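You operate a simulated robot arm through the tools that you are given. There is no shell and no other tool. Be economical: measure what you need, move in short steps, check, and stop when the job is done.

You are at the controls of a simulated robot arm. One attempt, no reset.

JOB
Bleed the filter, then pump it up to 2 bar.
Fine: port knob on FILTER, vent shut; pump with BLEED open till the sight glass clears, then shut it.

The check looks at the end state, three seconds after you hand in, the way a careful person would. Anything else that was tipped, shoved, dropped, spilled or broken makes it a failure.

ROBOT AND FRAMES
A 6-joint arm with a two-finger parallel gripper, fixed in place. Base frame: the origin is at the foot of the arm, x ahead of it, y to its left, z up. Readings come in mm, rad, newtons and seconds.
With the tool pointing down near the work surface it reaches from about 200 to 620 mm from the base axis. Its first joint turns from -1.152 to 1.152 rad. Payload 2.7 kg.
The TCP is the grasp point between the finger pads, 23 mm short of the fingertips. In the tool frame z runs along the fingers and y along their closing line. Largest opening 94 mm; finger width 38, thickness 10; the body of the gripper, 54 by 96 mm, starts 39 mm behind the TCP.
Orientation is that of the tool frame in the base frame, as a unit quaternion [w, x, y, z]. With the fingers straight down and closing along the base's y, the tool's x points along the base's -x, its y along +y and its z along -z.

CONTROLS
- The arm moves only by the tool jog_arm. Its argument "deltas" is a list of rows, each a list of 3 entries, a list of its own where there are three numbers: the shift along the tool's x, y, z in mm, then the turn, a rotation vector about the tool's x, y, z in rad, then the finger opening in mm, from 0 to 94. In form: [[[tx, ty, tz], [wx, wy, wz], claw], ...]. A call has 1 to 20 rows; each row is the pose to reach, as a shift and turn from the pose commanded when the call began, along the tool's axes at that moment. Each row takes 0.2 s and may step no farther than 50 mm and 0.15 rad from the row before; otherwise, or with a gripper value out of range, the whole call is refused. Where a pose cannot be reached the arm comes as near as it can. A force on the tool above 40 N (or 10 N above the force at the start of the call, whichever is more), or a blocked arm, ends the call early, and 0.2 s more pass. Each finger travels about 45 mm/s and halts on what it meets, pressing with about 33 N; the grip force reading is that of the motor and also rises with nothing between the fingers. The clock runs only during rows and for 0.2 s after the last one: add rows that repeat a pose to give the fingers time. The reply holds the time, the measured pose of the TCP, the force on the tool along the base axes, the opening and the grip force, in the units named above and with some noise.
- Cameras (640 x 400 px; columns grow to the right, rows downward): "scene" is fixed at [87, -434.8, 1426.6]; the picture's right is [0.69, -0.72, 0.00], its down [-0.25, -0.24, -0.94] and it looks along [0.68, 0.65, -0.35] (base axes); focal length 358 px, centre (320, 200). "wrist" rides on the gripper at [86, 16, -75] in the tool frame; the picture's right is [-0.18, 0.98, 0.00], its down [-0.58, -0.11, -0.81] and it looks along [-0.79, -0.15, 0.59] (tool axes); focal length 243 px, centre (320, 200). There is no depth. A picture from a camera that has moved, and an enlarged one, comes with that camera's place and axes in the base frame and with its lens.
- camera(camera): a new picture of that camera. It takes no simulated time.
- zoom(camera, box): a new picture of the part [left, top, right, bottom] of that camera's present view, enlarged. It takes no simulated time.
- hand_in(): hands the job in; it is judged then, once.

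Work in short steps. Places have to be worked out from the pictures, the camera data and where the tool is seen: move nearer, look again, correct. Check each grasp and each placing, and mend what went wrong. You have 120 turns and 76 pictures in all, those below and enlarged ones among them. Open the gripper and draw the arm clear of the work before you hand the job in, unless the task says otherwise; then end with one line.

The tools are called after "Request:" as name(argument=value, ...) on one line, values as JSON. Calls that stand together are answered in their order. jog_arm: Moves the arm, as the interface text tells. Its arguments: {"type":"object","properties":{"deltas":{"type":"array","items":{"type":"array"}}},"required":["deltas"]} The other tools are called the same way: camera (camera) takes a picture; zoom (camera, box) takes an enlarged picture of a part of a camera's view; hand_in () hands the job in.

At the start:

```text
time: 0.0
tool_pos: [349.9, 74.1, 1304.5]
orientation: [-0.001, 0.001, 1.0, 0.001]
contact_force: [0.6, -1.1, -0.1]
width: 94.1
gripper_force: 0.0
```

scene: 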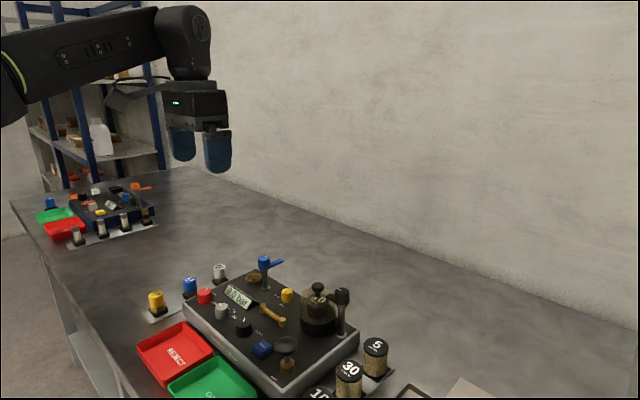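
wrist: 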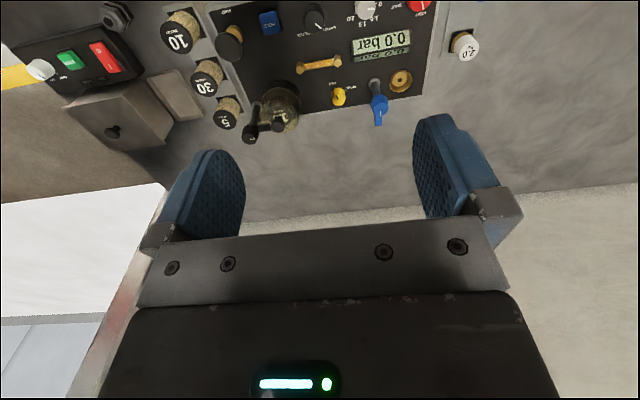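

The panel with gauge, knobs and pump is ahead; I'll zoom to read the labels before moving.

Request:
zoom(camera="scene", box=[140, 240, 400, 400])

Request:
zoom(camera="wrist", box=[200, 0, 500, 150])

```text
2.46 times, centred on (270, 320) of scene
camera zoom: at [87.0, -434.8, 1426.6], right [0.69, -0.72, 0.0], down [-0.25, -0.24, -0.94], along [0.68, 0.65, -0.35], focal length 880 px, centre (443, -95)
```

zoom: 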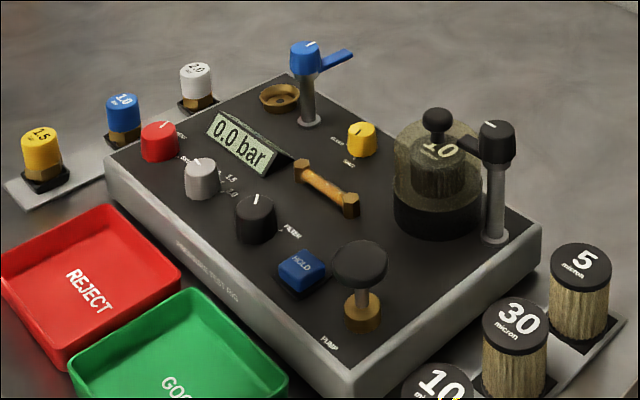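

```text
2.13 times, centred on (350, 75) of wrist
camera zoom: at [263.7, 90.3, 1379.6], right [0.18, 0.98, 0.0], down [0.58, -0.11, 0.81], along [0.79, -0.15, -0.59], focal length 518 px, centre (256, 467)
```

zoom: 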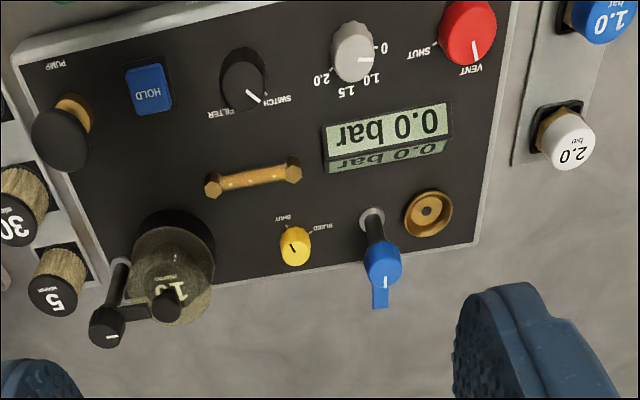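

I need a squarer view, so I'll tilt the tool so the wrist camera looks down on the panel, staying high and clear.

Request:
jog_arm(deltas=[[[0, 0, 0], [0, 0.14, 0], 94], [[0, 0, 0], [0, 0.28, 0], 94], [[0, 0, 0], [0, 0.42, 0], 94], [[0, 0, 0], [0, 0.56, 0], 94], [[0, 0, 0], [0, 0.56, 0], 94]])

Request:
camera(camera="wrist")

```text
time: 1.2
tool_pos: [319.3, 73.5, 1200.7]
orientation: [-0.276, 0.0, 0.961, 0.0]
contact_force: [0.3, -0.5, -0.5]
width: 94.1
gripper_force: 0.1
out of reach, approached as far as the arm can: row 2, 3, 4, 5
```

```text
71 pictures are left
camera wrist: at [285.6, 90.0, 1310.4], right [0.16, 0.98, -0.1], down [0.92, -0.11, 0.37], along [0.36, -0.15, -0.92], focal length 243 px, centre (320, 200)
```

wrist: 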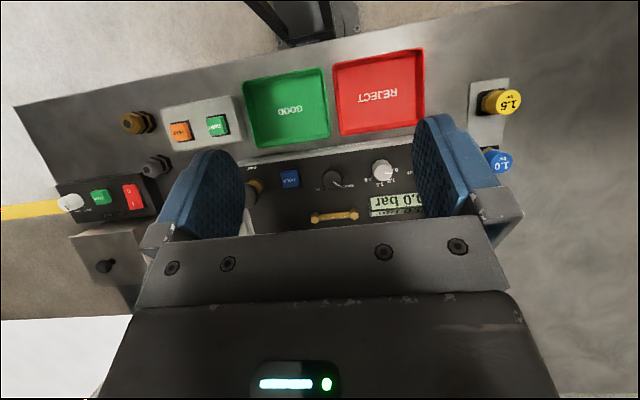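

The gripper hides the view at this tilt. I'll go back to vertical at a lower height for a second baseline view.

Request:
jog_arm(deltas=[[[0, 0, 0], [0, -0.14, 0], 94], [[0, 0, 0], [0, -0.28, 0], 94], [[0, 0, 0], [0, -0.42, 0], 94], [[0, 0, 0], [0, -0.56, 0], 94], [[30, 0, 10], [0, -0.56, 0], 94], [[60, 0, 30], [0, -0.56, 0], 94], [[60, 0, 30], [0, -0.56, 0], 94]])

Request:
camera(camera="wrist")

```text
time: 2.8
tool_pos: [256.3, 75.7, 1210.9]
orientation: [0.0, 0.0, 1.0, 0.001]
contact_force: [0.1, 0.1, -0.2]
width: 93.8
gripper_force: 0.0
```

```text
70 pictures are left
camera wrist: at [169.4, 91.0, 1285.7], right [0.18, 0.98, 0.0], down [0.58, -0.11, 0.81], along [0.79, -0.15, -0.59], focal length 243 px, centre (320, 200)
```

wrist: 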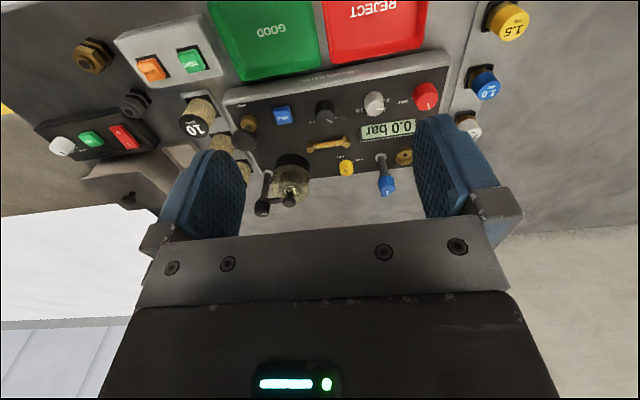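

Triangulation puts the HOLD button at about (381,-7,955). I'll enlarge the panel from here.

Request:
zoom(camera="wrist", box=[220, 60, 460, 210])

Request:
zoom(camera="scene", box=[195, 270, 315, 345])

```text
2.67 times, centred on (340, 135) of wrist
camera zoom: at [169.4, 91.0, 1285.7], right [0.18, 0.98, 0.0], down [0.58, -0.11, 0.81], along [0.79, -0.15, -0.59], focal length 647 px, centre (267, 373)
```

zoom: 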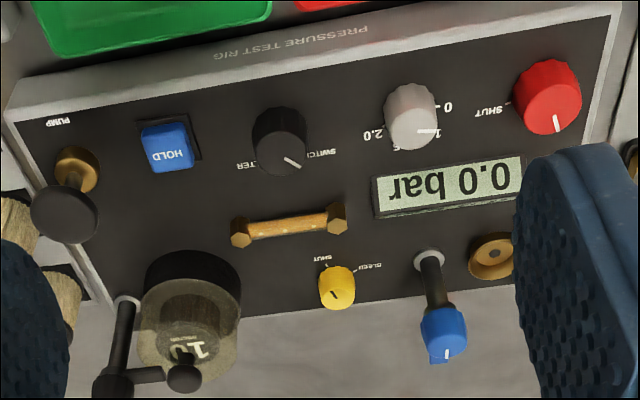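

```text
5.33 times, centred on (255, 308) of scene
camera zoom: at [87.0, -434.8, 1426.6], right [0.69, -0.72, 0.0], down [-0.25, -0.24, -0.94], along [0.68, 0.65, -0.35], focal length 1907 px, centre (667, -373)
```

zoom: 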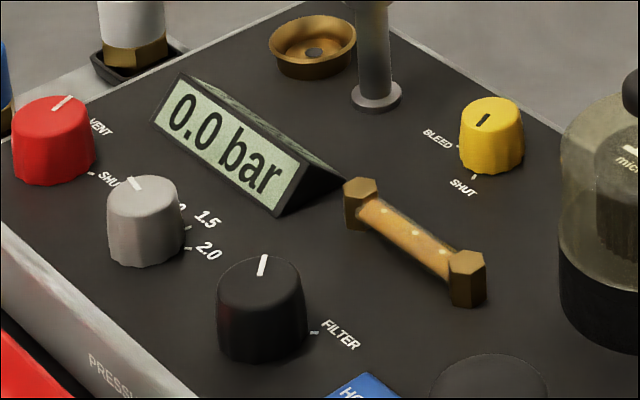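

Panel top is at z≈944; knobs VENT ≈(395,207), port ≈(392,56), BLEED ≈(518,77), pump top ≈(390,-69,993). I'll zoom on the markings of the bleed and white knobs.

Request:
zoom(camera="scene", box=[272, 280, 304, 300])

Request:
zoom(camera="wrist", box=[300, 80, 460, 180])

```text
16.00 times, centred on (288, 290) of scene
camera zoom: at [87.0, -434.8, 1426.6], right [0.69, -0.72, 0.0], down [-0.25, -0.24, -0.94], along [0.68, 0.65, -0.35], focal length 5720 px, centre (832, -1240)
```

zoom: 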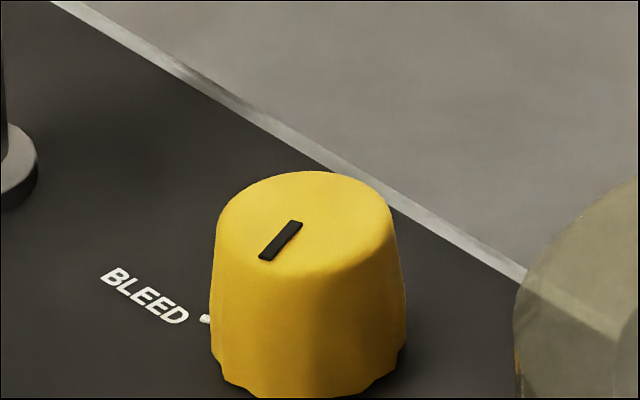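

```text
4.00 times, centred on (380, 130) of wrist
camera zoom: at [169.4, 91.0, 1285.7], right [0.18, 0.98, 0.0], down [0.58, -0.11, 0.81], along [0.79, -0.15, -0.59], focal length 970 px, centre (80, 480)
```

zoom: 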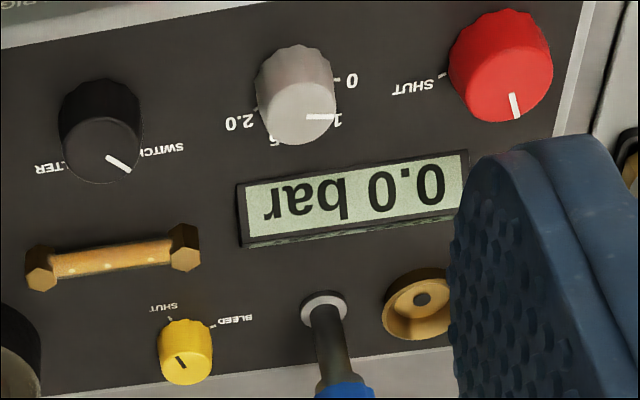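

BLEED is at SHUT, VENT is open, the port is on SWITCH, and each needs about 90° clockwise. I'll hover over the vent knob with the tool yawed -45°.

Request:
jog_arm(deltas=[[[-23, 22, 25], [0, 0, -0.13], 60], [[-46, 44, 50], [0, 0, -0.26], 60], [[-69, 66, 75], [0, 0, -0.39], 60], [[-92, 88, 100], [0, 0, -0.52], 60], [[-115, 110, 125], [0, 0, -0.65], 60], [[-139, 131, 150], [0, 0, -0.785], 60], [[-139, 131, 150], [0, 0, -0.785], 60]])

Request:
camera(camera="wrist")

Request:
camera(camera="scene")

```text
time: 4.4
tool_pos: [396.5, 206.3, 1058.8]
orientation: [0.001, -0.384, 0.924, 0.0]
contact_force: [0.0, 0.1, 0.1]
width: 60.0
gripper_force: 0.1
```

```text
65 pictures are left
camera wrist: at [323.5, 155.7, 1133.5], right [-0.57, 0.82, 0.0], down [0.49, 0.33, 0.81], along [0.66, 0.46, -0.59], focal length 243 px, centre (320, 200)
```

wrist: 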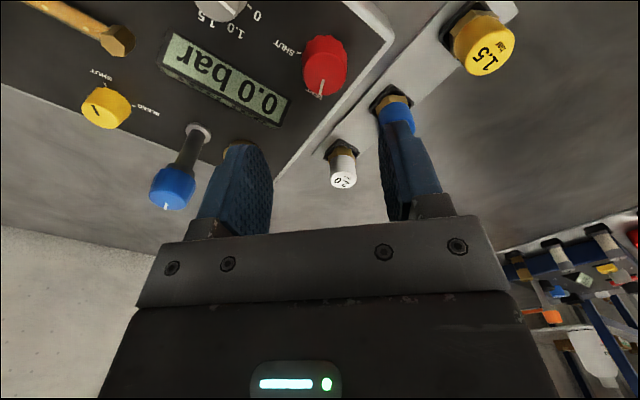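

```text
64 pictures are left
```

scene: 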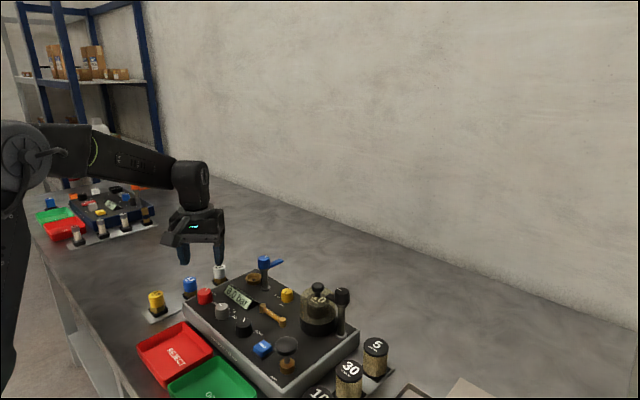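

I'll enlarge the vent knob to refine its centre.

Request:
zoom(camera="wrist", box=[270, 20, 398, 100])

Request:
zoom(camera="scene", box=[173, 270, 237, 310])

```text
5.00 times, centred on (334, 60) of wrist
camera zoom: at [323.5, 155.7, 1133.5], right [-0.57, 0.82, 0.0], down [0.49, 0.33, 0.81], along [0.66, 0.46, -0.59], focal length 1213 px, centre (250, 900)
```

zoom: 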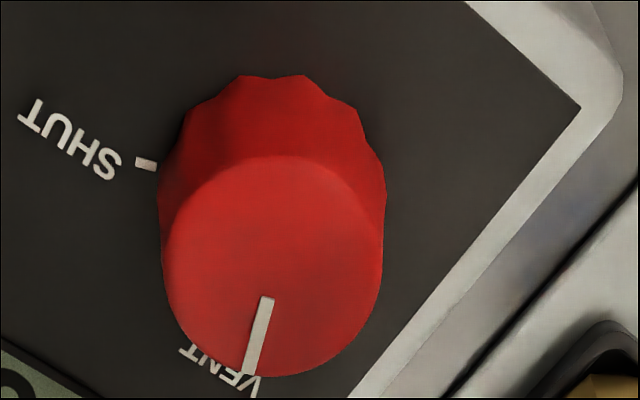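

```text
10.00 times, centred on (205, 290) of scene
camera zoom: at [87.0, -434.8, 1426.6], right [0.69, -0.72, 0.0], down [-0.25, -0.24, -0.94], along [0.68, 0.65, -0.35], focal length 3575 px, centre (1470, -700)
```

zoom: 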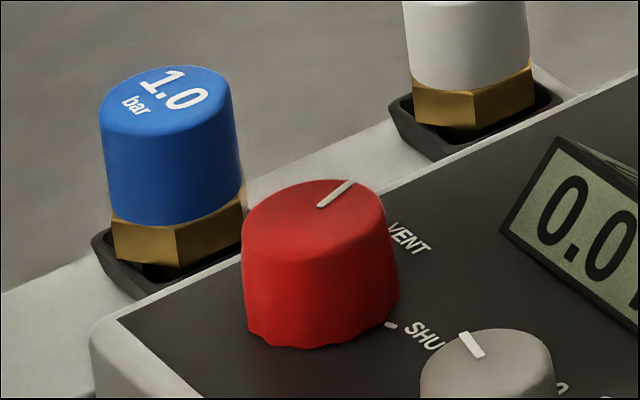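

Vent knob centre ≈(393,208), diameter ≈34 mm. I'll descend around it in steps, leaving the tips about 5 mm above the panel.

Request:
jog_arm(deltas=[[[1.3, 3.7, 30], [0, 0, 0], 60], [[1.3, 3.7, 55], [0, 0, 0], 60], [[1.3, 3.7, 75], [0, 0, 0], 60], [[1.3, 3.7, 85], [0, 0, 0], 60], [[1.3, 3.7, 85], [0, 0, 0], 60]])

Request:
camera(camera="wrist")

Request:
zoom(camera="scene", box=[157, 240, 253, 300])

```text
time: 5.6
tool_pos: [393.1, 208.8, 974.1]
orientation: [0.0, -0.383, 0.924, 0.0]
contact_force: [-0.2, -0.4, -0.2]
width: 60.0
gripper_force: 0.0
```

```text
61 pictures are left
camera wrist: at [318.4, 158.4, 1049.5], right [-0.56, 0.83, 0.0], down [0.49, 0.33, 0.81], along [0.67, 0.46, -0.59], focal length 243 px, centre (320, 200)
```

wrist: 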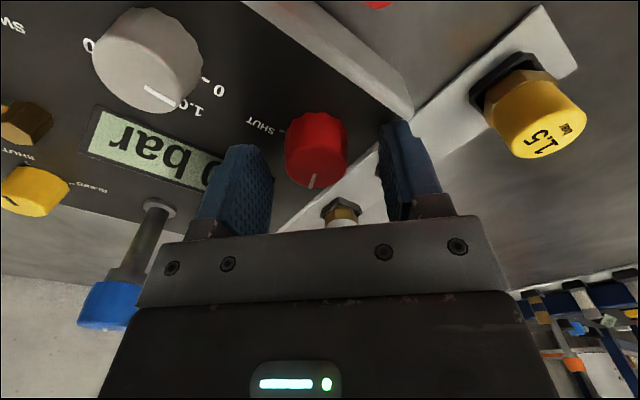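

```text
6.67 times, centred on (205, 270) of scene
camera zoom: at [87.0, -434.8, 1426.6], right [0.69, -0.72, 0.0], down [-0.25, -0.24, -0.94], along [0.68, 0.65, -0.35], focal length 2383 px, centre (1087, -267)
```

zoom: 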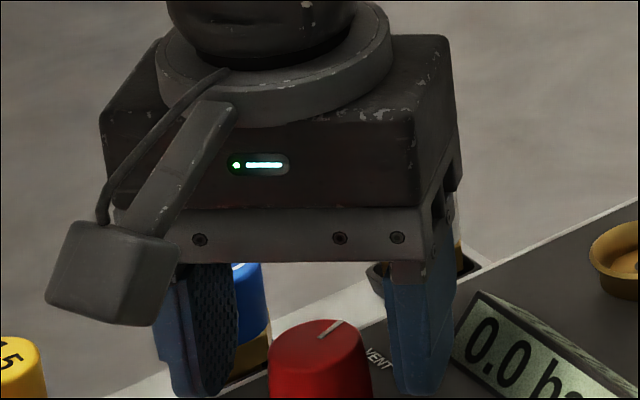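

The knob sits between the fingers. Closing on it.

Request:
jog_arm(deltas=[[[0, 0, 0], [0, 0, 0], 25], [[0, 0, 0], [0, 0, 0], 25], [[0, 0, 0], [0, 0, 0], 25], [[0, 0, 0], [0, 0, 0], 25]])

```text
time: 6.6
tool_pos: [391.8, 206.7, 974.6]
orientation: [0.0, -0.382, 0.924, -0.002]
contact_force: [8.7, -10.7, -3.1]
width: 30.3
gripper_force: 45.3
```

Gripped at 30 mm, with a small sideways load. I'll shift 1.5 mm to relax it and turn clockwise 90°.

Request:
jog_arm(deltas=[[[0, -1.5, 0], [0, 0, 0], 25], [[0, -1.5, 0], [0, 0, 0.13], 25], [[0, -1.5, 0], [0, 0, 0.26], 25], [[0, -1.5, 0], [0, 0, 0.39], 25], [[0, -1.5, 0], [0, 0, 0.52], 25], [[0, -1.5, 0], [0, 0, 0.65], 25], [[0, -1.5, 0], [0, 0, 0.78], 25], [[0, -1.5, 0], [0, 0, 0.91], 25], [[0, -1.5, 0], [0, 0, 1.04], 25], [[0, -1.5, 0], [0, 0, 1.17], 25], [[0, -1.5, 0], [0, 0, 1.3], 25], [[0, -1.5, 0], [0, 0, 1.43], 25], [[0, -1.5, 0], [0, 0, 1.57], 25], [[0, -1.5, 0], [0, 0, 1.57], 25]])

Request:
camera(camera="wrist")

Request:
zoom(camera="scene", box=[157, 255, 253, 315])

```text
time: 9.6
tool_pos: [392.5, 202.8, 975.3]
orientation: [-0.001, 0.384, 0.923, -0.004]
contact_force: [-2.9, -39.1, 2.6]
width: 30.5
gripper_force: 44.7
```

```text
59 pictures are left
camera wrist: at [342.5, 276.4, 1049.5], right [0.83, 0.56, -0.01], down [0.34, -0.48, 0.81], along [0.45, -0.67, -0.59], focal length 243 px, centre (320, 200)
```

wrist: 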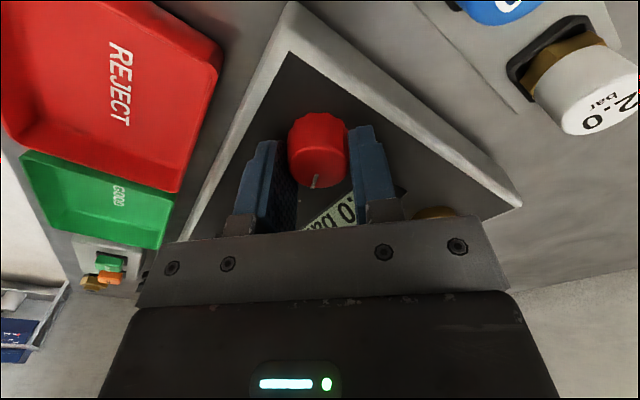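

```text
6.67 times, centred on (205, 285) of scene
camera zoom: at [86.8, -435.9, 1426.2], right [0.69, -0.72, 0.0], down [-0.25, -0.24, -0.94], along [0.68, 0.65, -0.35], focal length 2383 px, centre (1087, -367)
```

zoom: 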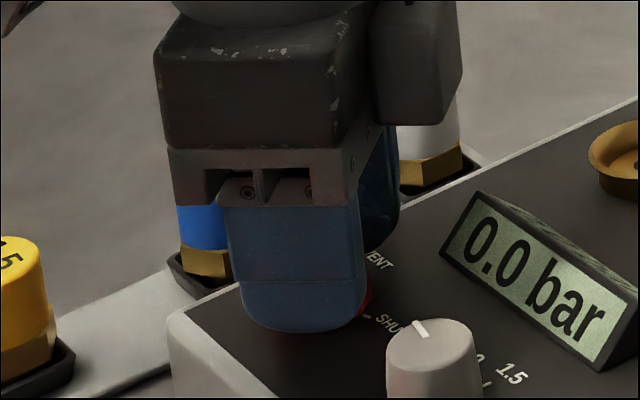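

The knob turned with the grip; there's side load from slight miscentring. Opening and lifting to check the mark.

Request:
jog_arm(deltas=[[[0, 0, 0], [0, 0, 0], 60], [[0, 0, 0], [0, 0, 0], 60], [[0, 0, 0], [0, 0, 0], 60], [[0, 0, -30], [0, 0, 0], 60], [[0, 0, -70], [0, 0, 0], 60], [[0, 0, -90], [0, 0, 0], 60]])

Request:
zoom(camera="scene", box=[173, 270, 269, 330])

```text
time: 11.0
tool_pos: [392.4, 207.1, 1064.6]
orientation: [0.0, 0.383, 0.924, 0.0]
contact_force: [0.4, -0.2, -0.6]
width: 60.0
gripper_force: 0.1
```

```text
6.67 times, centred on (221, 300) of scene
camera zoom: at [87.0, -434.8, 1426.6], right [0.69, -0.72, 0.0], down [-0.25, -0.24, -0.94], along [0.68, 0.65, -0.35], focal length 2383 px, centre (980, -467)
```

zoom: 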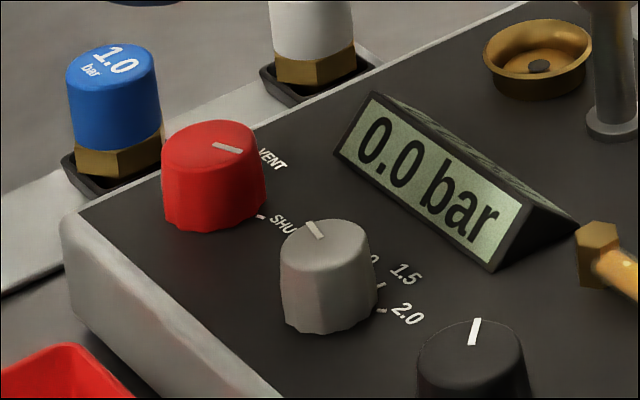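

Vent mark is now very near SHUT; checking from the wrist camera.

Request:
camera(camera="wrist")

Request:
zoom(camera="wrist", box=[270, 20, 398, 100])

```text
56 pictures are left
camera wrist: at [342.6, 279.9, 1140.3], right [0.82, 0.57, 0.0], down [0.33, -0.49, 0.81], along [0.46, -0.67, -0.59], focal length 243 px, centre (320, 200)
```

wrist: 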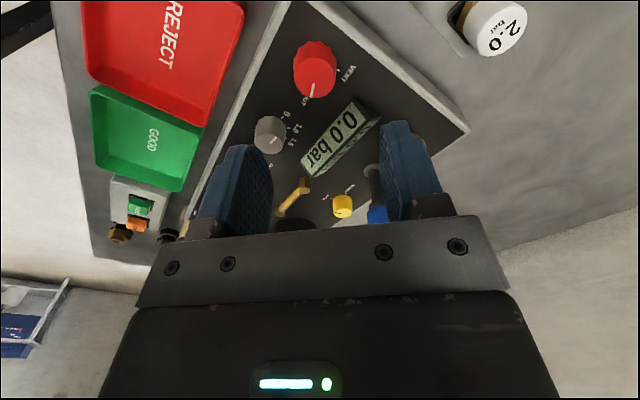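

```text
5.00 times, centred on (334, 60) of wrist
camera zoom: at [342.6, 279.9, 1140.3], right [0.82, 0.57, 0.0], down [0.33, -0.49, 0.81], along [0.46, -0.67, -0.59], focal length 1213 px, centre (250, 900)
```

zoom: 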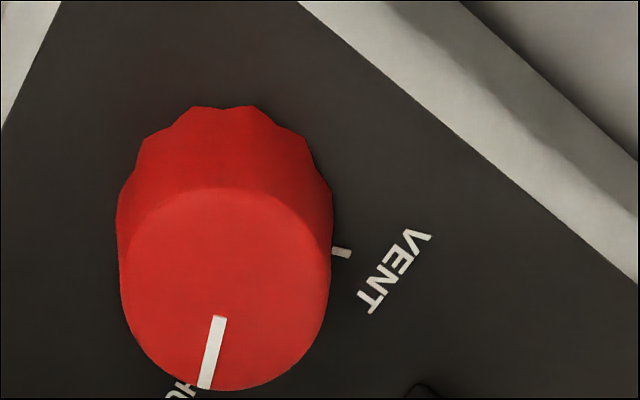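

Vent is aligned with SHUT. Next I'll move to a hover over the port knob, yawed back to -45°.

Request:
jog_arm(deltas=[[[-9, -9, 0], [0, 0, -0.13], 60], [[-18, -18, 0], [0, 0, -0.26], 60], [[-27, -27, 0], [0, 0, -0.39], 60], [[-36, -36, 0], [0, 0, -0.52], 60], [[-45, -45, 0], [0, 0, -0.65], 60], [[-54, -54, 0], [0, 0, -0.78], 60], [[-63, -63, 0], [0, 0, -0.91], 60], [[-72, -72, 0], [0, 0, -1.04], 60], [[-81, -81, 0], [0, 0, -1.17], 60], [[-90, -90, 0], [0, 0, -1.3], 60], [[-99, -99, 0], [0, 0, -1.43], 60], [[-109, -109, 0], [0, 0, -1.57], 60], [[-109, -109, 0], [0, 0, -1.57], 60]])

Request:
zoom(camera="wrist", box=[270, 20, 398, 100])

```text
time: 13.8
tool_pos: [392.0, 52.3, 1063.7]
orientation: [0.001, -0.383, 0.924, 0.001]
contact_force: [-0.2, 1.0, 0.0]
width: 60.2
gripper_force: 0.0
```

```text
5.00 times, centred on (334, 60) of wrist
camera zoom: at [319.2, 2.6, 1139.5], right [-0.57, 0.82, 0.0], down [0.49, 0.33, 0.81], along [0.67, 0.46, -0.59], focal length 1213 px, centre (250, 900)
```

zoom: 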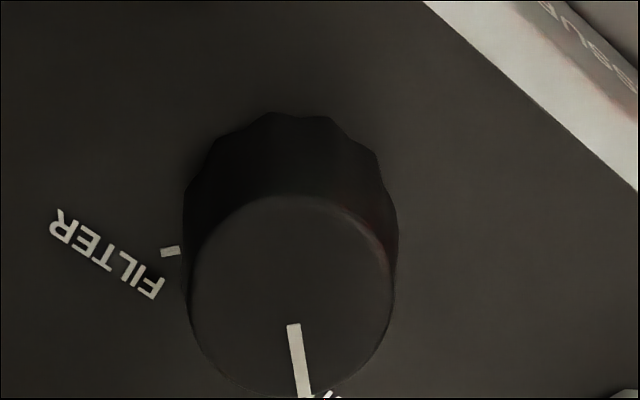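

Port knob centre ≈(391.5,56). Descending around it.

Request:
jog_arm(deltas=[[[-1.9, 2.6, 30], [0, 0, 0], 60], [[-1.9, 2.6, 60], [0, 0, 0], 60], [[-1.9, 2.6, 80], [0, 0, 0], 60], [[-1.9, 2.6, 89], [0, 0, 0], 60], [[-1.9, 2.6, 89], [0, 0, 0], 60]])

Request:
camera(camera="wrist")

Request:
zoom(camera="scene", box=[196, 270, 292, 330])

```text
time: 15.0
tool_pos: [393.0, 55.3, 976.3]
orientation: [0.0, -0.383, 0.924, 0.0]
contact_force: [0.2, -0.3, 0.8]
width: 59.9
gripper_force: 0.0
```

```text
53 pictures are left
camera wrist: at [319.6, 5.7, 1051.3], right [-0.56, 0.83, 0.0], down [0.49, 0.33, 0.81], along [0.67, 0.46, -0.59], focal length 243 px, centre (320, 200)
```

wrist: 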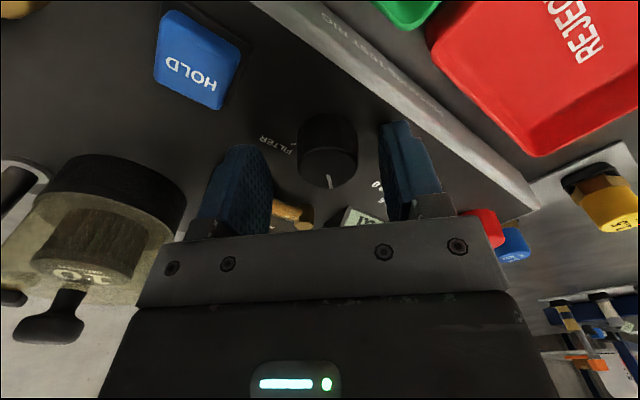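

```text
6.67 times, centred on (244, 300) of scene
camera zoom: at [87.0, -434.8, 1426.6], right [0.69, -0.72, 0.0], down [-0.25, -0.24, -0.94], along [0.68, 0.65, -0.35], focal length 2383 px, centre (827, -467)
```

zoom: 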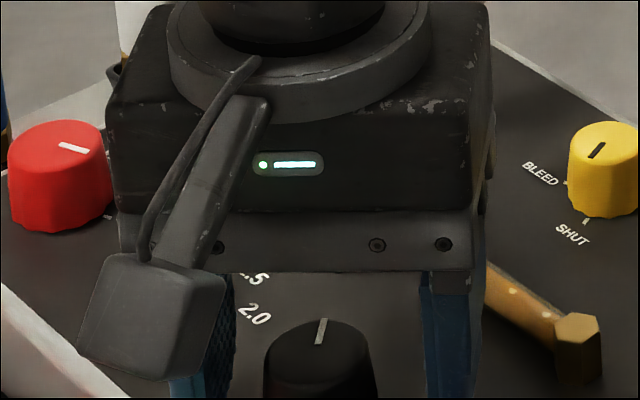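

The knob is about 4 mm off the finger centre; I'll correct that and close.

Request:
jog_arm(deltas=[[[4, 4, 0], [0, 0, 0], 60], [[4, 4, 0], [0, 0, 0], 25], [[4, 4, 0], [0, 0, 0], 25], [[4, 4, 0], [0, 0, 0], 25], [[4, 4, 0], [0, 0, 0], 25]])

```text
time: 16.2
tool_pos: [387.2, 55.9, 976.6]
orientation: [0.0, -0.383, 0.924, 0.0]
contact_force: [1.4, -1.4, -0.4]
width: 30.6
gripper_force: 44.9
```

Well centred this time (low side force). Turning clockwise 90°.

Request:
jog_arm(deltas=[[[0, 0, 0], [0, 0, 0.13], 25], [[0, 0, 0], [0, 0, 0.26], 25], [[0, 0, 0], [0, 0, 0.39], 25], [[0, 0, 0], [0, 0, 0.52], 25], [[0, 0, 0], [0, 0, 0.65], 25], [[0, 0, 0], [0, 0, 0.78], 25], [[0, 0, 0], [0, 0, 0.91], 25], [[0, 0, 0], [0, 0, 1.04], 25], [[0, 0, 0], [0, 0, 1.17], 25], [[0, 0, 0], [0, 0, 1.3], 25], [[0, 0, 0], [0, 0, 1.43], 25], [[0, 0, 0], [0, 0, 1.57], 25], [[0, 0, 0], [0, 0, 1.57], 25]])

```text
time: 18.0
tool_pos: [386.2, 59.0, 977.2]
orientation: [-0.001, 0.099, 0.995, 0.003]
contact_force: [-4.4, 5.3, 2.6]
width: 30.5
gripper_force: 45.6
stopped in row 8: the force on the tool passed its limit (the readings are from after the stop); the commanded pose is now the measured one
```

The call stopped two-thirds of the way on force, since the grip centre is a few mm off the knob axis. I'll reopen, shift 3.5 mm forward and regrip.

Request:
jog_arm(deltas=[[[0, 0, 0], [0, 0, 0], 50], [[0, 0, 0], [0, 0, 0], 50], [[-3.5, 0, 0], [0, 0, 0], 50], [[-3.5, 0, 0], [0, 0, 0], 25], [[-3.5, 0, 0], [0, 0, 0], 25], [[-3.5, 0, 0], [0, 0, 0], 25], [[-3.5, 0, 0], [0, 0, 0], 25]])

Request:
camera(camera="wrist")

```text
time: 19.6
tool_pos: [389.7, 57.0, 975.4]
orientation: [0.0, 0.098, 0.995, 0.003]
contact_force: [1.2, 6.7, -3.1]
width: 30.6
gripper_force: 45.5
```

```text
51 pictures are left
camera wrist: at [307.6, 90.3, 1051.1], right [0.37, 0.93, 0.0], down [0.55, -0.22, 0.81], along [0.75, -0.3, -0.59], focal length 243 px, centre (320, 200)
```

wrist: 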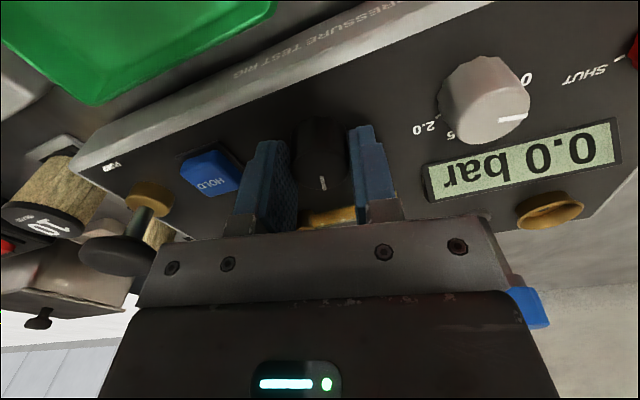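

Mark still aligned with the tool as before. Turning the remaining 0.585 rad.

Request:
jog_arm(deltas=[[[0, 0, 0], [0, 0, 0.13], 25], [[0, 0, 0], [0, 0, 0.26], 25], [[0, 0, 0], [0, 0, 0.39], 25], [[0, 0, 0], [0, 0, 0.5], 25], [[0, 0, 0], [0, 0, 0.6], 25], [[0, 0, 0], [0, 0, 0.6], 25]])

```text
time: 21.0
tool_pos: [389.4, 57.9, 975.7]
orientation: [0.0, 0.388, 0.921, 0.003]
contact_force: [8.0, 21.2, -4.2]
width: 30.6
gripper_force: 44.9
```

Opening, lifting, and checking the mark against FILTER.

Request:
jog_arm(deltas=[[[0, 0, 0], [0, 0, 0], 60], [[0, 0, 0], [0, 0, 0], 60], [[0, 0, 0], [0, 0, 0], 60], [[0, 0, -30], [0, 0, 0], 60], [[0, 0, -70], [0, 0, 0], 60], [[0, 0, -90], [0, 0, 0], 60]])

Request:
zoom(camera="wrist", box=[270, 20, 398, 100])

Request:
zoom(camera="scene", box=[196, 280, 292, 340])

```text
time: 22.4
tool_pos: [390.0, 56.1, 1064.8]
orientation: [-0.001, 0.389, 0.921, 0.002]
contact_force: [0.0, 0.7, -0.2]
width: 60.0
gripper_force: 0.0
```

```text
5.00 times, centred on (334, 60) of wrist
camera zoom: at [340.7, 129.1, 1141.2], right [0.83, 0.55, 0.0], down [0.33, -0.5, 0.8], along [0.45, -0.67, -0.59], focal length 1213 px, centre (250, 900)
```

zoom: 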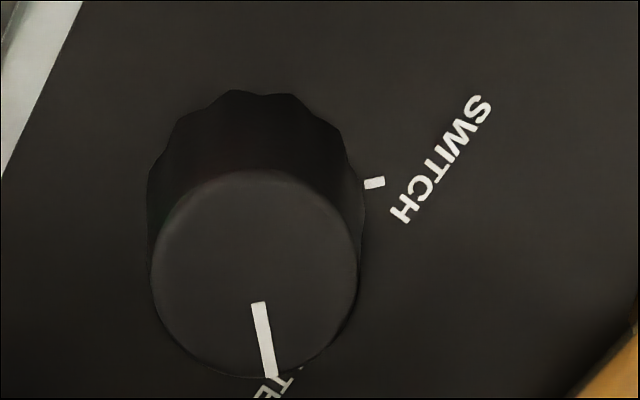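

```text
6.67 times, centred on (244, 310) of scene
camera zoom: at [87.0, -434.8, 1426.6], right [0.69, -0.72, 0.0], down [-0.25, -0.24, -0.94], along [0.68, 0.65, -0.35], focal length 2383 px, centre (827, -533)
```

zoom: 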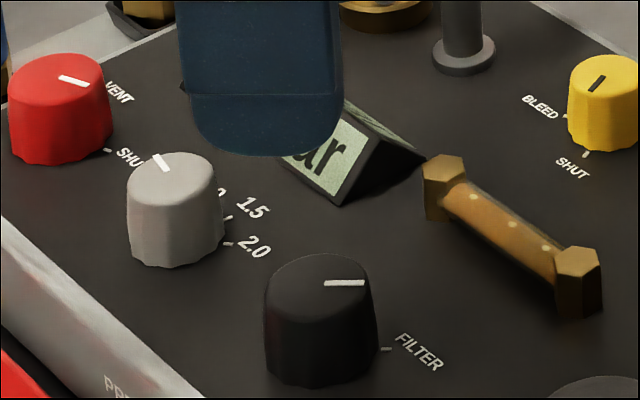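

Port is on FILTER. For BLEED the blue lever post beside it limits the yaw, so I'll hover there at yaw 0, slightly higher, and look.

Request:
jog_arm(deltas=[[[0, 0, -20], [0, 0, 0], 60], [[-12, 17, -20], [0, 0, -0.13], 60], [[-24, 34, -20], [0, 0, -0.26], 60], [[-36, 51, -20], [0, 0, -0.39], 60], [[-48, 68, -20], [0, 0, -0.52], 60], [[-60, 85, -20], [0, 0, -0.65], 60], [[-72.8, 103.6, -20], [0, 0, -0.799], 60], [[-72.8, 103.6, -20], [0, 0, -0.799], 60]])

Request:
camera(camera="wrist")

Request:
zoom(camera="scene", box=[208, 220, 368, 320])

```text
time: 24.2
tool_pos: [515.0, 77.8, 1086.0]
orientation: [0.001, -0.002, 1.0, 0.003]
contact_force: [-0.9, -0.9, -0.2]
width: 60.3
gripper_force: 0.1
```

```text
48 pictures are left
camera wrist: at [427.6, 92.0, 1161.1], right [0.18, 0.98, 0.0], down [0.58, -0.11, 0.81], along [0.79, -0.14, -0.59], focal length 243 px, centre (320, 200)
```

wrist: 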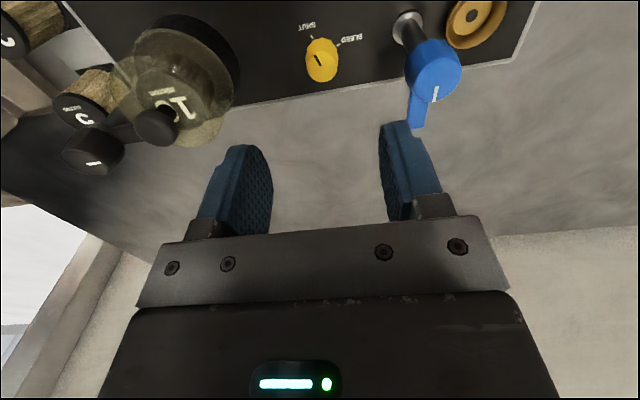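

```text
4.00 times, centred on (288, 270) of scene
camera zoom: at [87.0, -434.8, 1426.6], right [0.69, -0.72, 0.0], down [-0.25, -0.24, -0.94], along [0.68, 0.65, -0.35], focal length 1430 px, centre (448, -80)
```

zoom: 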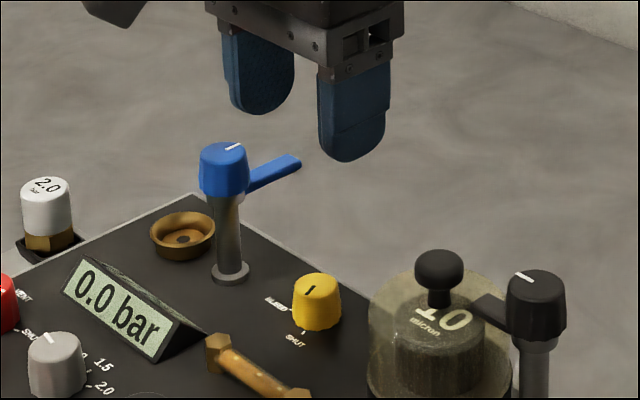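

Bleed knob ≈(515,77), lever cap ≈(507,146) with about 55 mm to its edge, leaving around 6 mm clearance if I stay near yaw 0. I'll descend at yaw -18° and check before closing.

Request:
jog_arm(deltas=[[[0, -0.5, 20], [0, 0, -0.14], 50], [[0, -0.5, 40], [0, 0, -0.28], 50], [[0, -0.5, 70], [0, 0, -0.314], 50], [[0, -0.5, 90], [0, 0, -0.314], 50], [[0, -0.5, 90], [0, 0, -0.314], 50]])

Request:
zoom(camera="scene", box=[208, 220, 368, 320])

Request:
camera(camera="wrist")

```text
time: 25.4
tool_pos: [514.4, 77.0, 994.3]
orientation: [0.001, -0.157, 0.988, 0.002]
contact_force: [0.6, 0.0, -0.6]
width: 49.8
gripper_force: 0.0
```

```text
4.00 times, centred on (288, 270) of scene
camera zoom: at [87.0, -434.8, 1426.6], right [0.69, -0.72, 0.0], down [-0.25, -0.24, -0.94], along [0.68, 0.65, -0.35], focal length 1430 px, centre (448, -80)
```

zoom: 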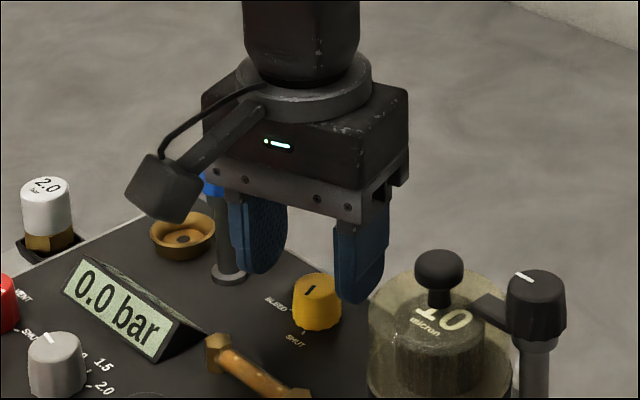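

```text
45 pictures are left
camera wrist: at [426.1, 64.8, 1069.9], right [-0.13, 0.99, 0.0], down [0.59, 0.07, 0.81], along [0.8, 0.11, -0.59], focal length 243 px, centre (320, 200)
```

wrist: 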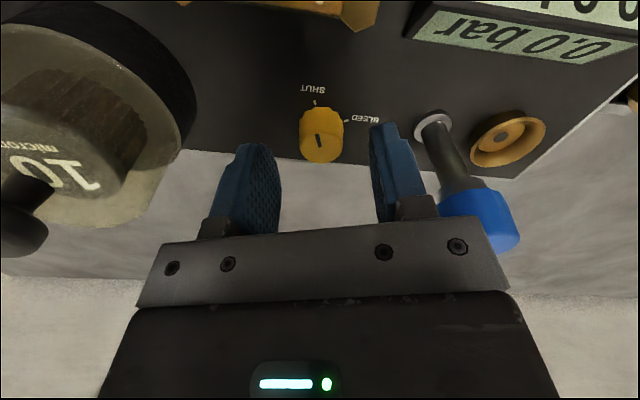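

Clearances look as computed. Descending the last 18 mm and closing.

Request:
jog_arm(deltas=[[[0, -0.5, 9], [0, 0, 0], 50], [[0, -0.5, 18], [0, 0, 0], 50], [[0, -0.5, 18], [0, 0, 0], 20], [[0, -0.5, 18], [0, 0, 0], 20], [[0, -0.5, 18], [0, 0, 0], 20], [[0, -0.5, 18], [0, 0, 0], 20]])

Request:
zoom(camera="scene", box=[224, 220, 352, 300])

Request:
camera(camera="wrist")

```text
time: 26.8
tool_pos: [513.4, 77.5, 978.1]
orientation: [0.0, -0.157, 0.988, 0.003]
contact_force: [-1.2, 4.3, -1.9]
width: 24.2
gripper_force: 45.2
```

```text
5.00 times, centred on (288, 260) of scene
camera zoom: at [86.9, -434.6, 1426.6], right [0.69, -0.72, 0.0], down [-0.25, -0.24, -0.94], along [0.68, 0.65, -0.35], focal length 1788 px, centre (480, -100)
```

zoom: 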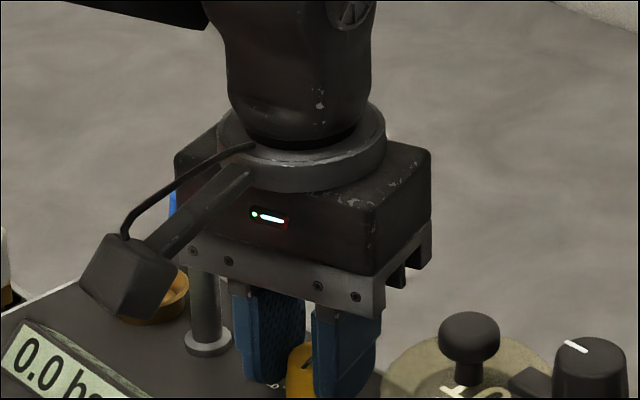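

```text
43 pictures are left
camera wrist: at [425.8, 64.5, 1052.7], right [-0.13, 0.99, 0.0], down [0.59, 0.07, 0.81], along [0.8, 0.11, -0.59], focal length 243 px, centre (320, 200)
```

wrist: 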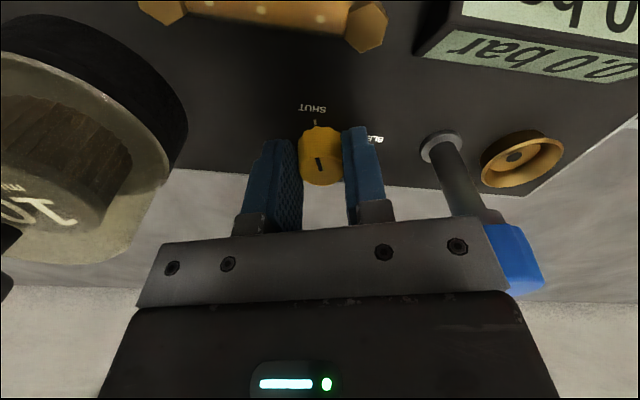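

Gripped well. First bite: +0.49 rad clockwise.

Request:
jog_arm(deltas=[[[0, 0, 0], [0, 0, 0.1], 20], [[0, 0, 0], [0, 0, 0.2], 20], [[0, 0, 0], [0, 0, 0.3], 20], [[0, 0, 0], [0, 0, 0.4], 20], [[0, 0, 0], [0, 0, 0.49], 20], [[0, 0, 0], [0, 0, 0.49], 20]])

Request:
camera(camera="wrist")

```text
time: 28.2
tool_pos: [513.1, 78.0, 978.2]
orientation: [-0.002, 0.088, 0.996, 0.003]
contact_force: [-16.5, 21.0, -5.5]
width: 24.3
gripper_force: 44.7
```

```text
42 pictures are left
camera wrist: at [431.0, 109.1, 1053.3], right [0.35, 0.94, 0.01], down [0.56, -0.21, 0.8], along [0.75, -0.28, -0.6], focal length 243 px, centre (320, 200)
```

wrist: 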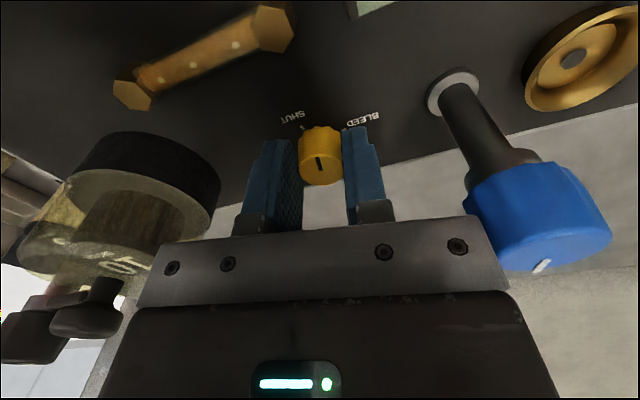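

The mark turned 28°. Opening, returning -0.49 rad with a 2 mm x correction, and regripping for bite two.

Request:
jog_arm(deltas=[[[0, 0, 0], [0, 0, 0], 44], [[0, 0, 0], [0, 0, 0], 44], [[2, 0, 0], [0, 0, -0.12], 44], [[2, 0, 0], [0, 0, -0.24], 44], [[2, 0, 0], [0, 0, -0.36], 44], [[2, 0, 0], [0, 0, -0.49], 44], [[2, 0, 0], [0, 0, -0.49], 20], [[2, 0, 0], [0, 0, -0.49], 20], [[2, 0, 0], [0, 0, -0.49], 20], [[2, 0, 0], [0, 0, -0.39], 20], [[2, 0, 0], [0, 0, -0.29], 20], [[2, 0, 0], [0, 0, -0.19], 20], [[2, 0, 0], [0, 0, -0.09], 20], [[2, 0, 0], [0, 0, 0], 20], [[2, 0, 0], [0, 0, 0], 20]])

Request:
camera(camera="wrist")

```text
time: 31.4
tool_pos: [514.1, 78.6, 978.2]
orientation: [0.001, 0.087, 0.996, 0.004]
contact_force: [-7.0, 21.8, 5.4]
width: 24.3
gripper_force: 44.9
```

```text
41 pictures are left
camera wrist: at [430.1, 109.1, 1053.6], right [0.35, 0.94, 0.01], down [0.55, -0.21, 0.81], along [0.76, -0.28, -0.59], focal length 243 px, centre (320, 200)
```

wrist: 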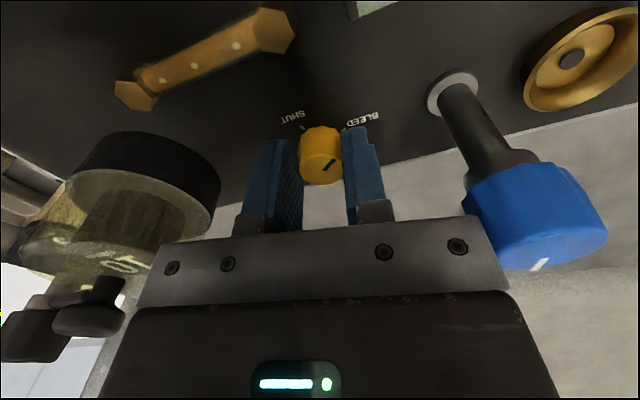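

Two bites done (≈56°). Third bite of about 0.56 rad.

Request:
jog_arm(deltas=[[[0, 0, 0], [0, 0, 0], 44], [[0, 0, 0], [0, 0, 0], 44], [[0, 0.5, 0], [0, 0, -0.13], 44], [[0, 0.5, 0], [0, 0, -0.26], 44], [[0, 0.5, 0], [0, 0, -0.39], 44], [[0, 0.5, 0], [0, 0, -0.52], 44], [[0, 0.5, 0], [0, 0, -0.54], 20], [[0, 0.5, 0], [0, 0, -0.54], 20], [[0, 0.5, 0], [0, 0, -0.54], 20], [[0, 0.5, 0], [0, 0, -0.42], 20], [[0, 0.5, 0], [0, 0, -0.3], 20], [[0, 0.5, 0], [0, 0, -0.18], 20], [[0, 0.5, 0], [0, 0, -0.06], 20], [[0, 0.5, 0], [0, 0, 0.03], 20], [[0, 0.5, 0], [0, 0, 0.03], 20], [[0, 0.5, 0], [0, 0, 0.03], 44], [[0, 0.5, 0], [0, 0, 0.03], 44], [[0, 0, -40], [0, 0, 0], 44], [[0, 0, -80], [0, 0, 0], 44], [[0, 0, -80], [0, 0, 0], 44]])

Request:
zoom(camera="scene", box=[256, 265, 320, 305])

Request:
zoom(camera="wrist", box=[256, 20, 384, 100])

```text
time: 35.6
tool_pos: [512.5, 76.4, 1060.3]
orientation: [0.0, 0.087, 0.996, 0.002]
contact_force: [0.3, -0.8, 0.2]
width: 44.3
gripper_force: 0.0
```

```text
10.00 times, centred on (288, 285) of scene
camera zoom: at [87.0, -434.8, 1426.6], right [0.69, -0.72, 0.0], down [-0.25, -0.24, -0.94], along [0.68, 0.65, -0.35], focal length 3575 px, centre (640, -650)
```

zoom: 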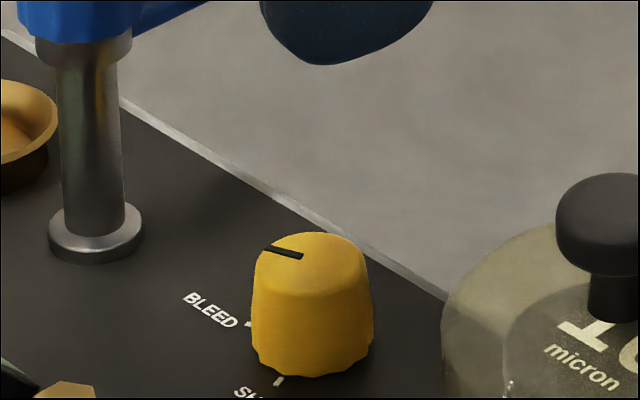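

```text
5.00 times, centred on (320, 60) of wrist
camera zoom: at [429.5, 107.3, 1135.2], right [0.35, 0.94, 0.0], down [0.55, -0.21, 0.81], along [0.75, -0.28, -0.59], focal length 1213 px, centre (320, 900)
```

zoom: 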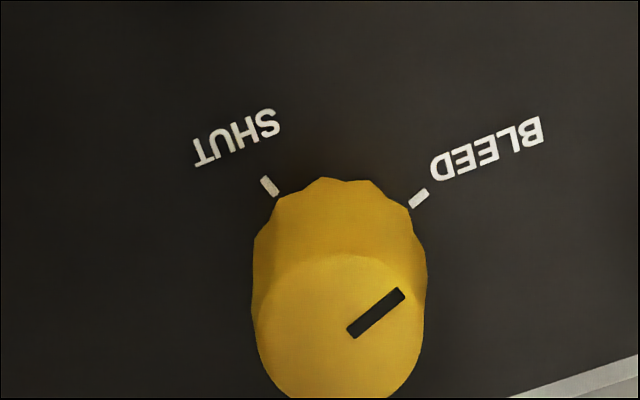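

BLEED is aligned with its tick. Now I'll go up and over to hover above the pump plunger with the fingers closed.

Request:
jog_arm(deltas=[[[0, 0, -35], [0, 0, 0], 30], [[19, -33, -35], [0, 0, -0.03], 10], [[38, -66, -35], [0, 0, -0.07], 0], [[58, -99, -35], [0, 0, -0.1], 0], [[77, -132, -35], [0, 0, -0.14], 0], [[97.2, -165.9, -35], [0, 0, -0.175], 0], [[97.2, -165.9, 0], [0, 0, -0.175], 0], [[97.2, -165.9, 0], [0, 0, -0.175], 0]])

Request:
camera(camera="wrist")

Request:
zoom(camera="scene", box=[208, 250, 368, 350])

```text
time: 37.4
tool_pos: [386.2, -71.0, 1056.8]
orientation: [0.002, 0.001, 1.0, 0.002]
contact_force: [0.3, 0.9, -0.3]
width: 0.0
gripper_force: 32.8
```

```text
38 pictures are left
camera wrist: at [298.4, -54.4, 1131.7], right [0.18, 0.98, 0.0], down [0.58, -0.11, 0.81], along [0.79, -0.15, -0.59], focal length 243 px, centre (320, 200)
```

wrist: 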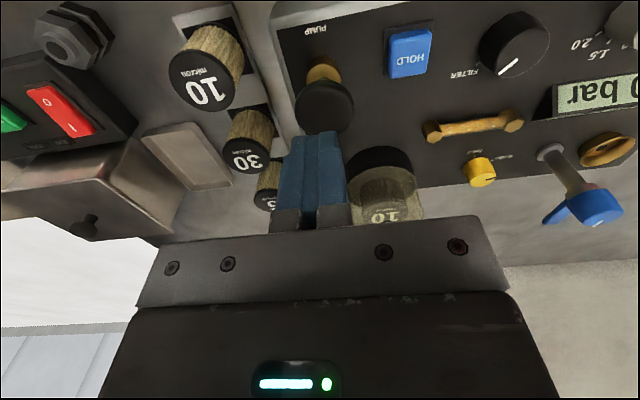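

```text
4.00 times, centred on (288, 300) of scene
camera zoom: at [87.0, -434.8, 1426.6], right [0.69, -0.72, 0.0], down [-0.25, -0.24, -0.94], along [0.68, 0.65, -0.35], focal length 1430 px, centre (448, -200)
```

zoom: 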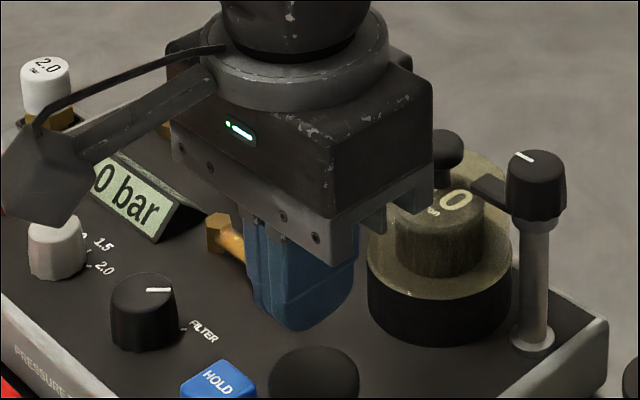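

Plunger centre ≈(387,-68). I'll shift slightly and lower until contact.

Request:
jog_arm(deltas=[[[-1, 3, 15], [0, 0, 0], 0], [[-1, 3, 30], [0, 0, 0], 0], [[-1, 3, 38], [0, 0, 0], 0], [[-1, 3, 44], [0, 0, 0], 0], [[-1, 3, 50], [0, 0, 0], 0], [[-1, 3, 50], [0, 0, 0], 0]])

Request:
camera(camera="wrist")

Request:
zoom(camera="scene", box=[208, 260, 368, 360])

```text
time: 38.8
tool_pos: [388.1, -67.6, 1007.4]
orientation: [0.001, 0.001, 1.0, 0.002]
contact_force: [0.4, 0.2, 5.4]
width: 0.2
gripper_force: 33.0
```

```text
36 pictures are left
camera wrist: at [301.3, -51.3, 1083.2], right [0.18, 0.98, 0.0], down [0.58, -0.11, 0.81], along [0.79, -0.15, -0.59], focal length 243 px, centre (320, 200)
```

wrist: 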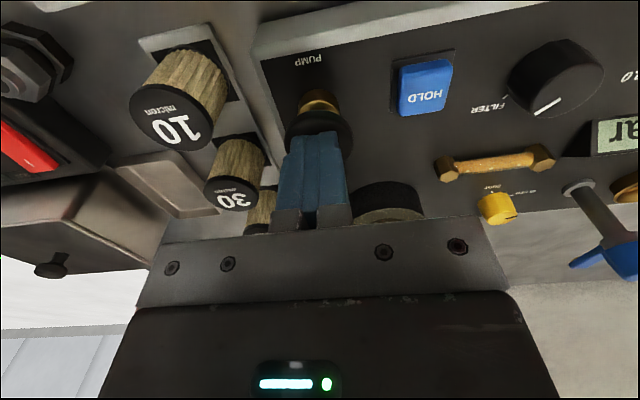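

```text
4.00 times, centred on (288, 310) of scene
camera zoom: at [86.9, -434.8, 1426.6], right [0.69, -0.72, 0.0], down [-0.25, -0.24, -0.94], along [0.68, 0.65, -0.35], focal length 1430 px, centre (448, -240)
```

zoom: 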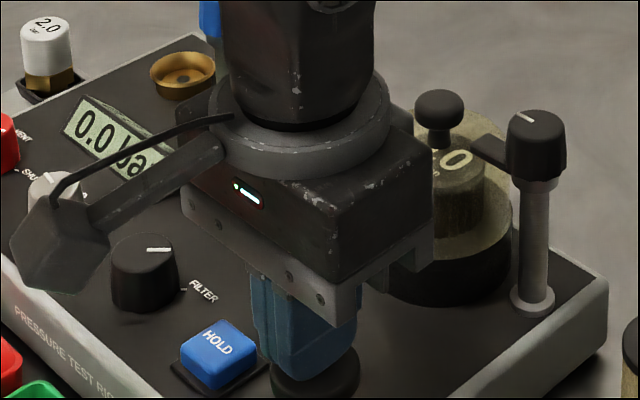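

Contact made with a 5 N load. Pressing further to learn the stroke and force.

Request:
jog_arm(deltas=[[[0, 0, 4], [0, 0, 0], 0], [[0, 0, 8], [0, 0, 0], 0], [[0, 0, 12], [0, 0, 0], 0], [[0, 0, 16], [0, 0, 0], 0], [[0, 0, 16], [0, 0, 0], 0]])

Request:
zoom(camera="scene", box=[208, 260, 368, 360])

```text
time: 39.6
tool_pos: [389.3, -66.6, 1001.4]
orientation: [0.003, -0.001, 1.0, 0.001]
contact_force: [-4.6, 0.7, 11.0]
width: 0.0
gripper_force: 32.4
stopped in row 4: the force on the tool passed its limit (the readings are from after the stop); the commanded pose is now the measured one
```

```text
4.00 times, centred on (288, 310) of scene
camera zoom: at [86.7, -434.7, 1426.6], right [0.69, -0.72, 0.0], down [-0.25, -0.24, -0.94], along [0.68, 0.65, -0.35], focal length 1430 px, centre (448, -240)
```

zoom: 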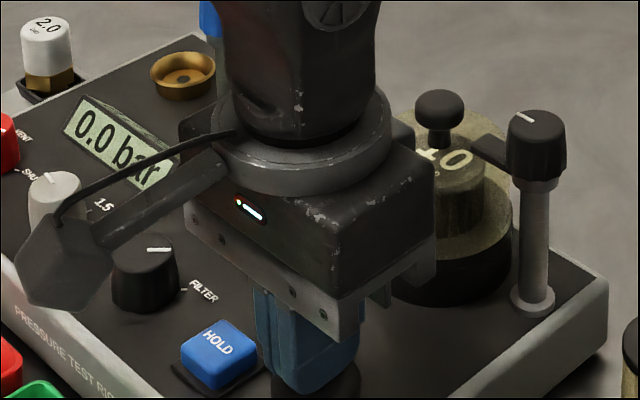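

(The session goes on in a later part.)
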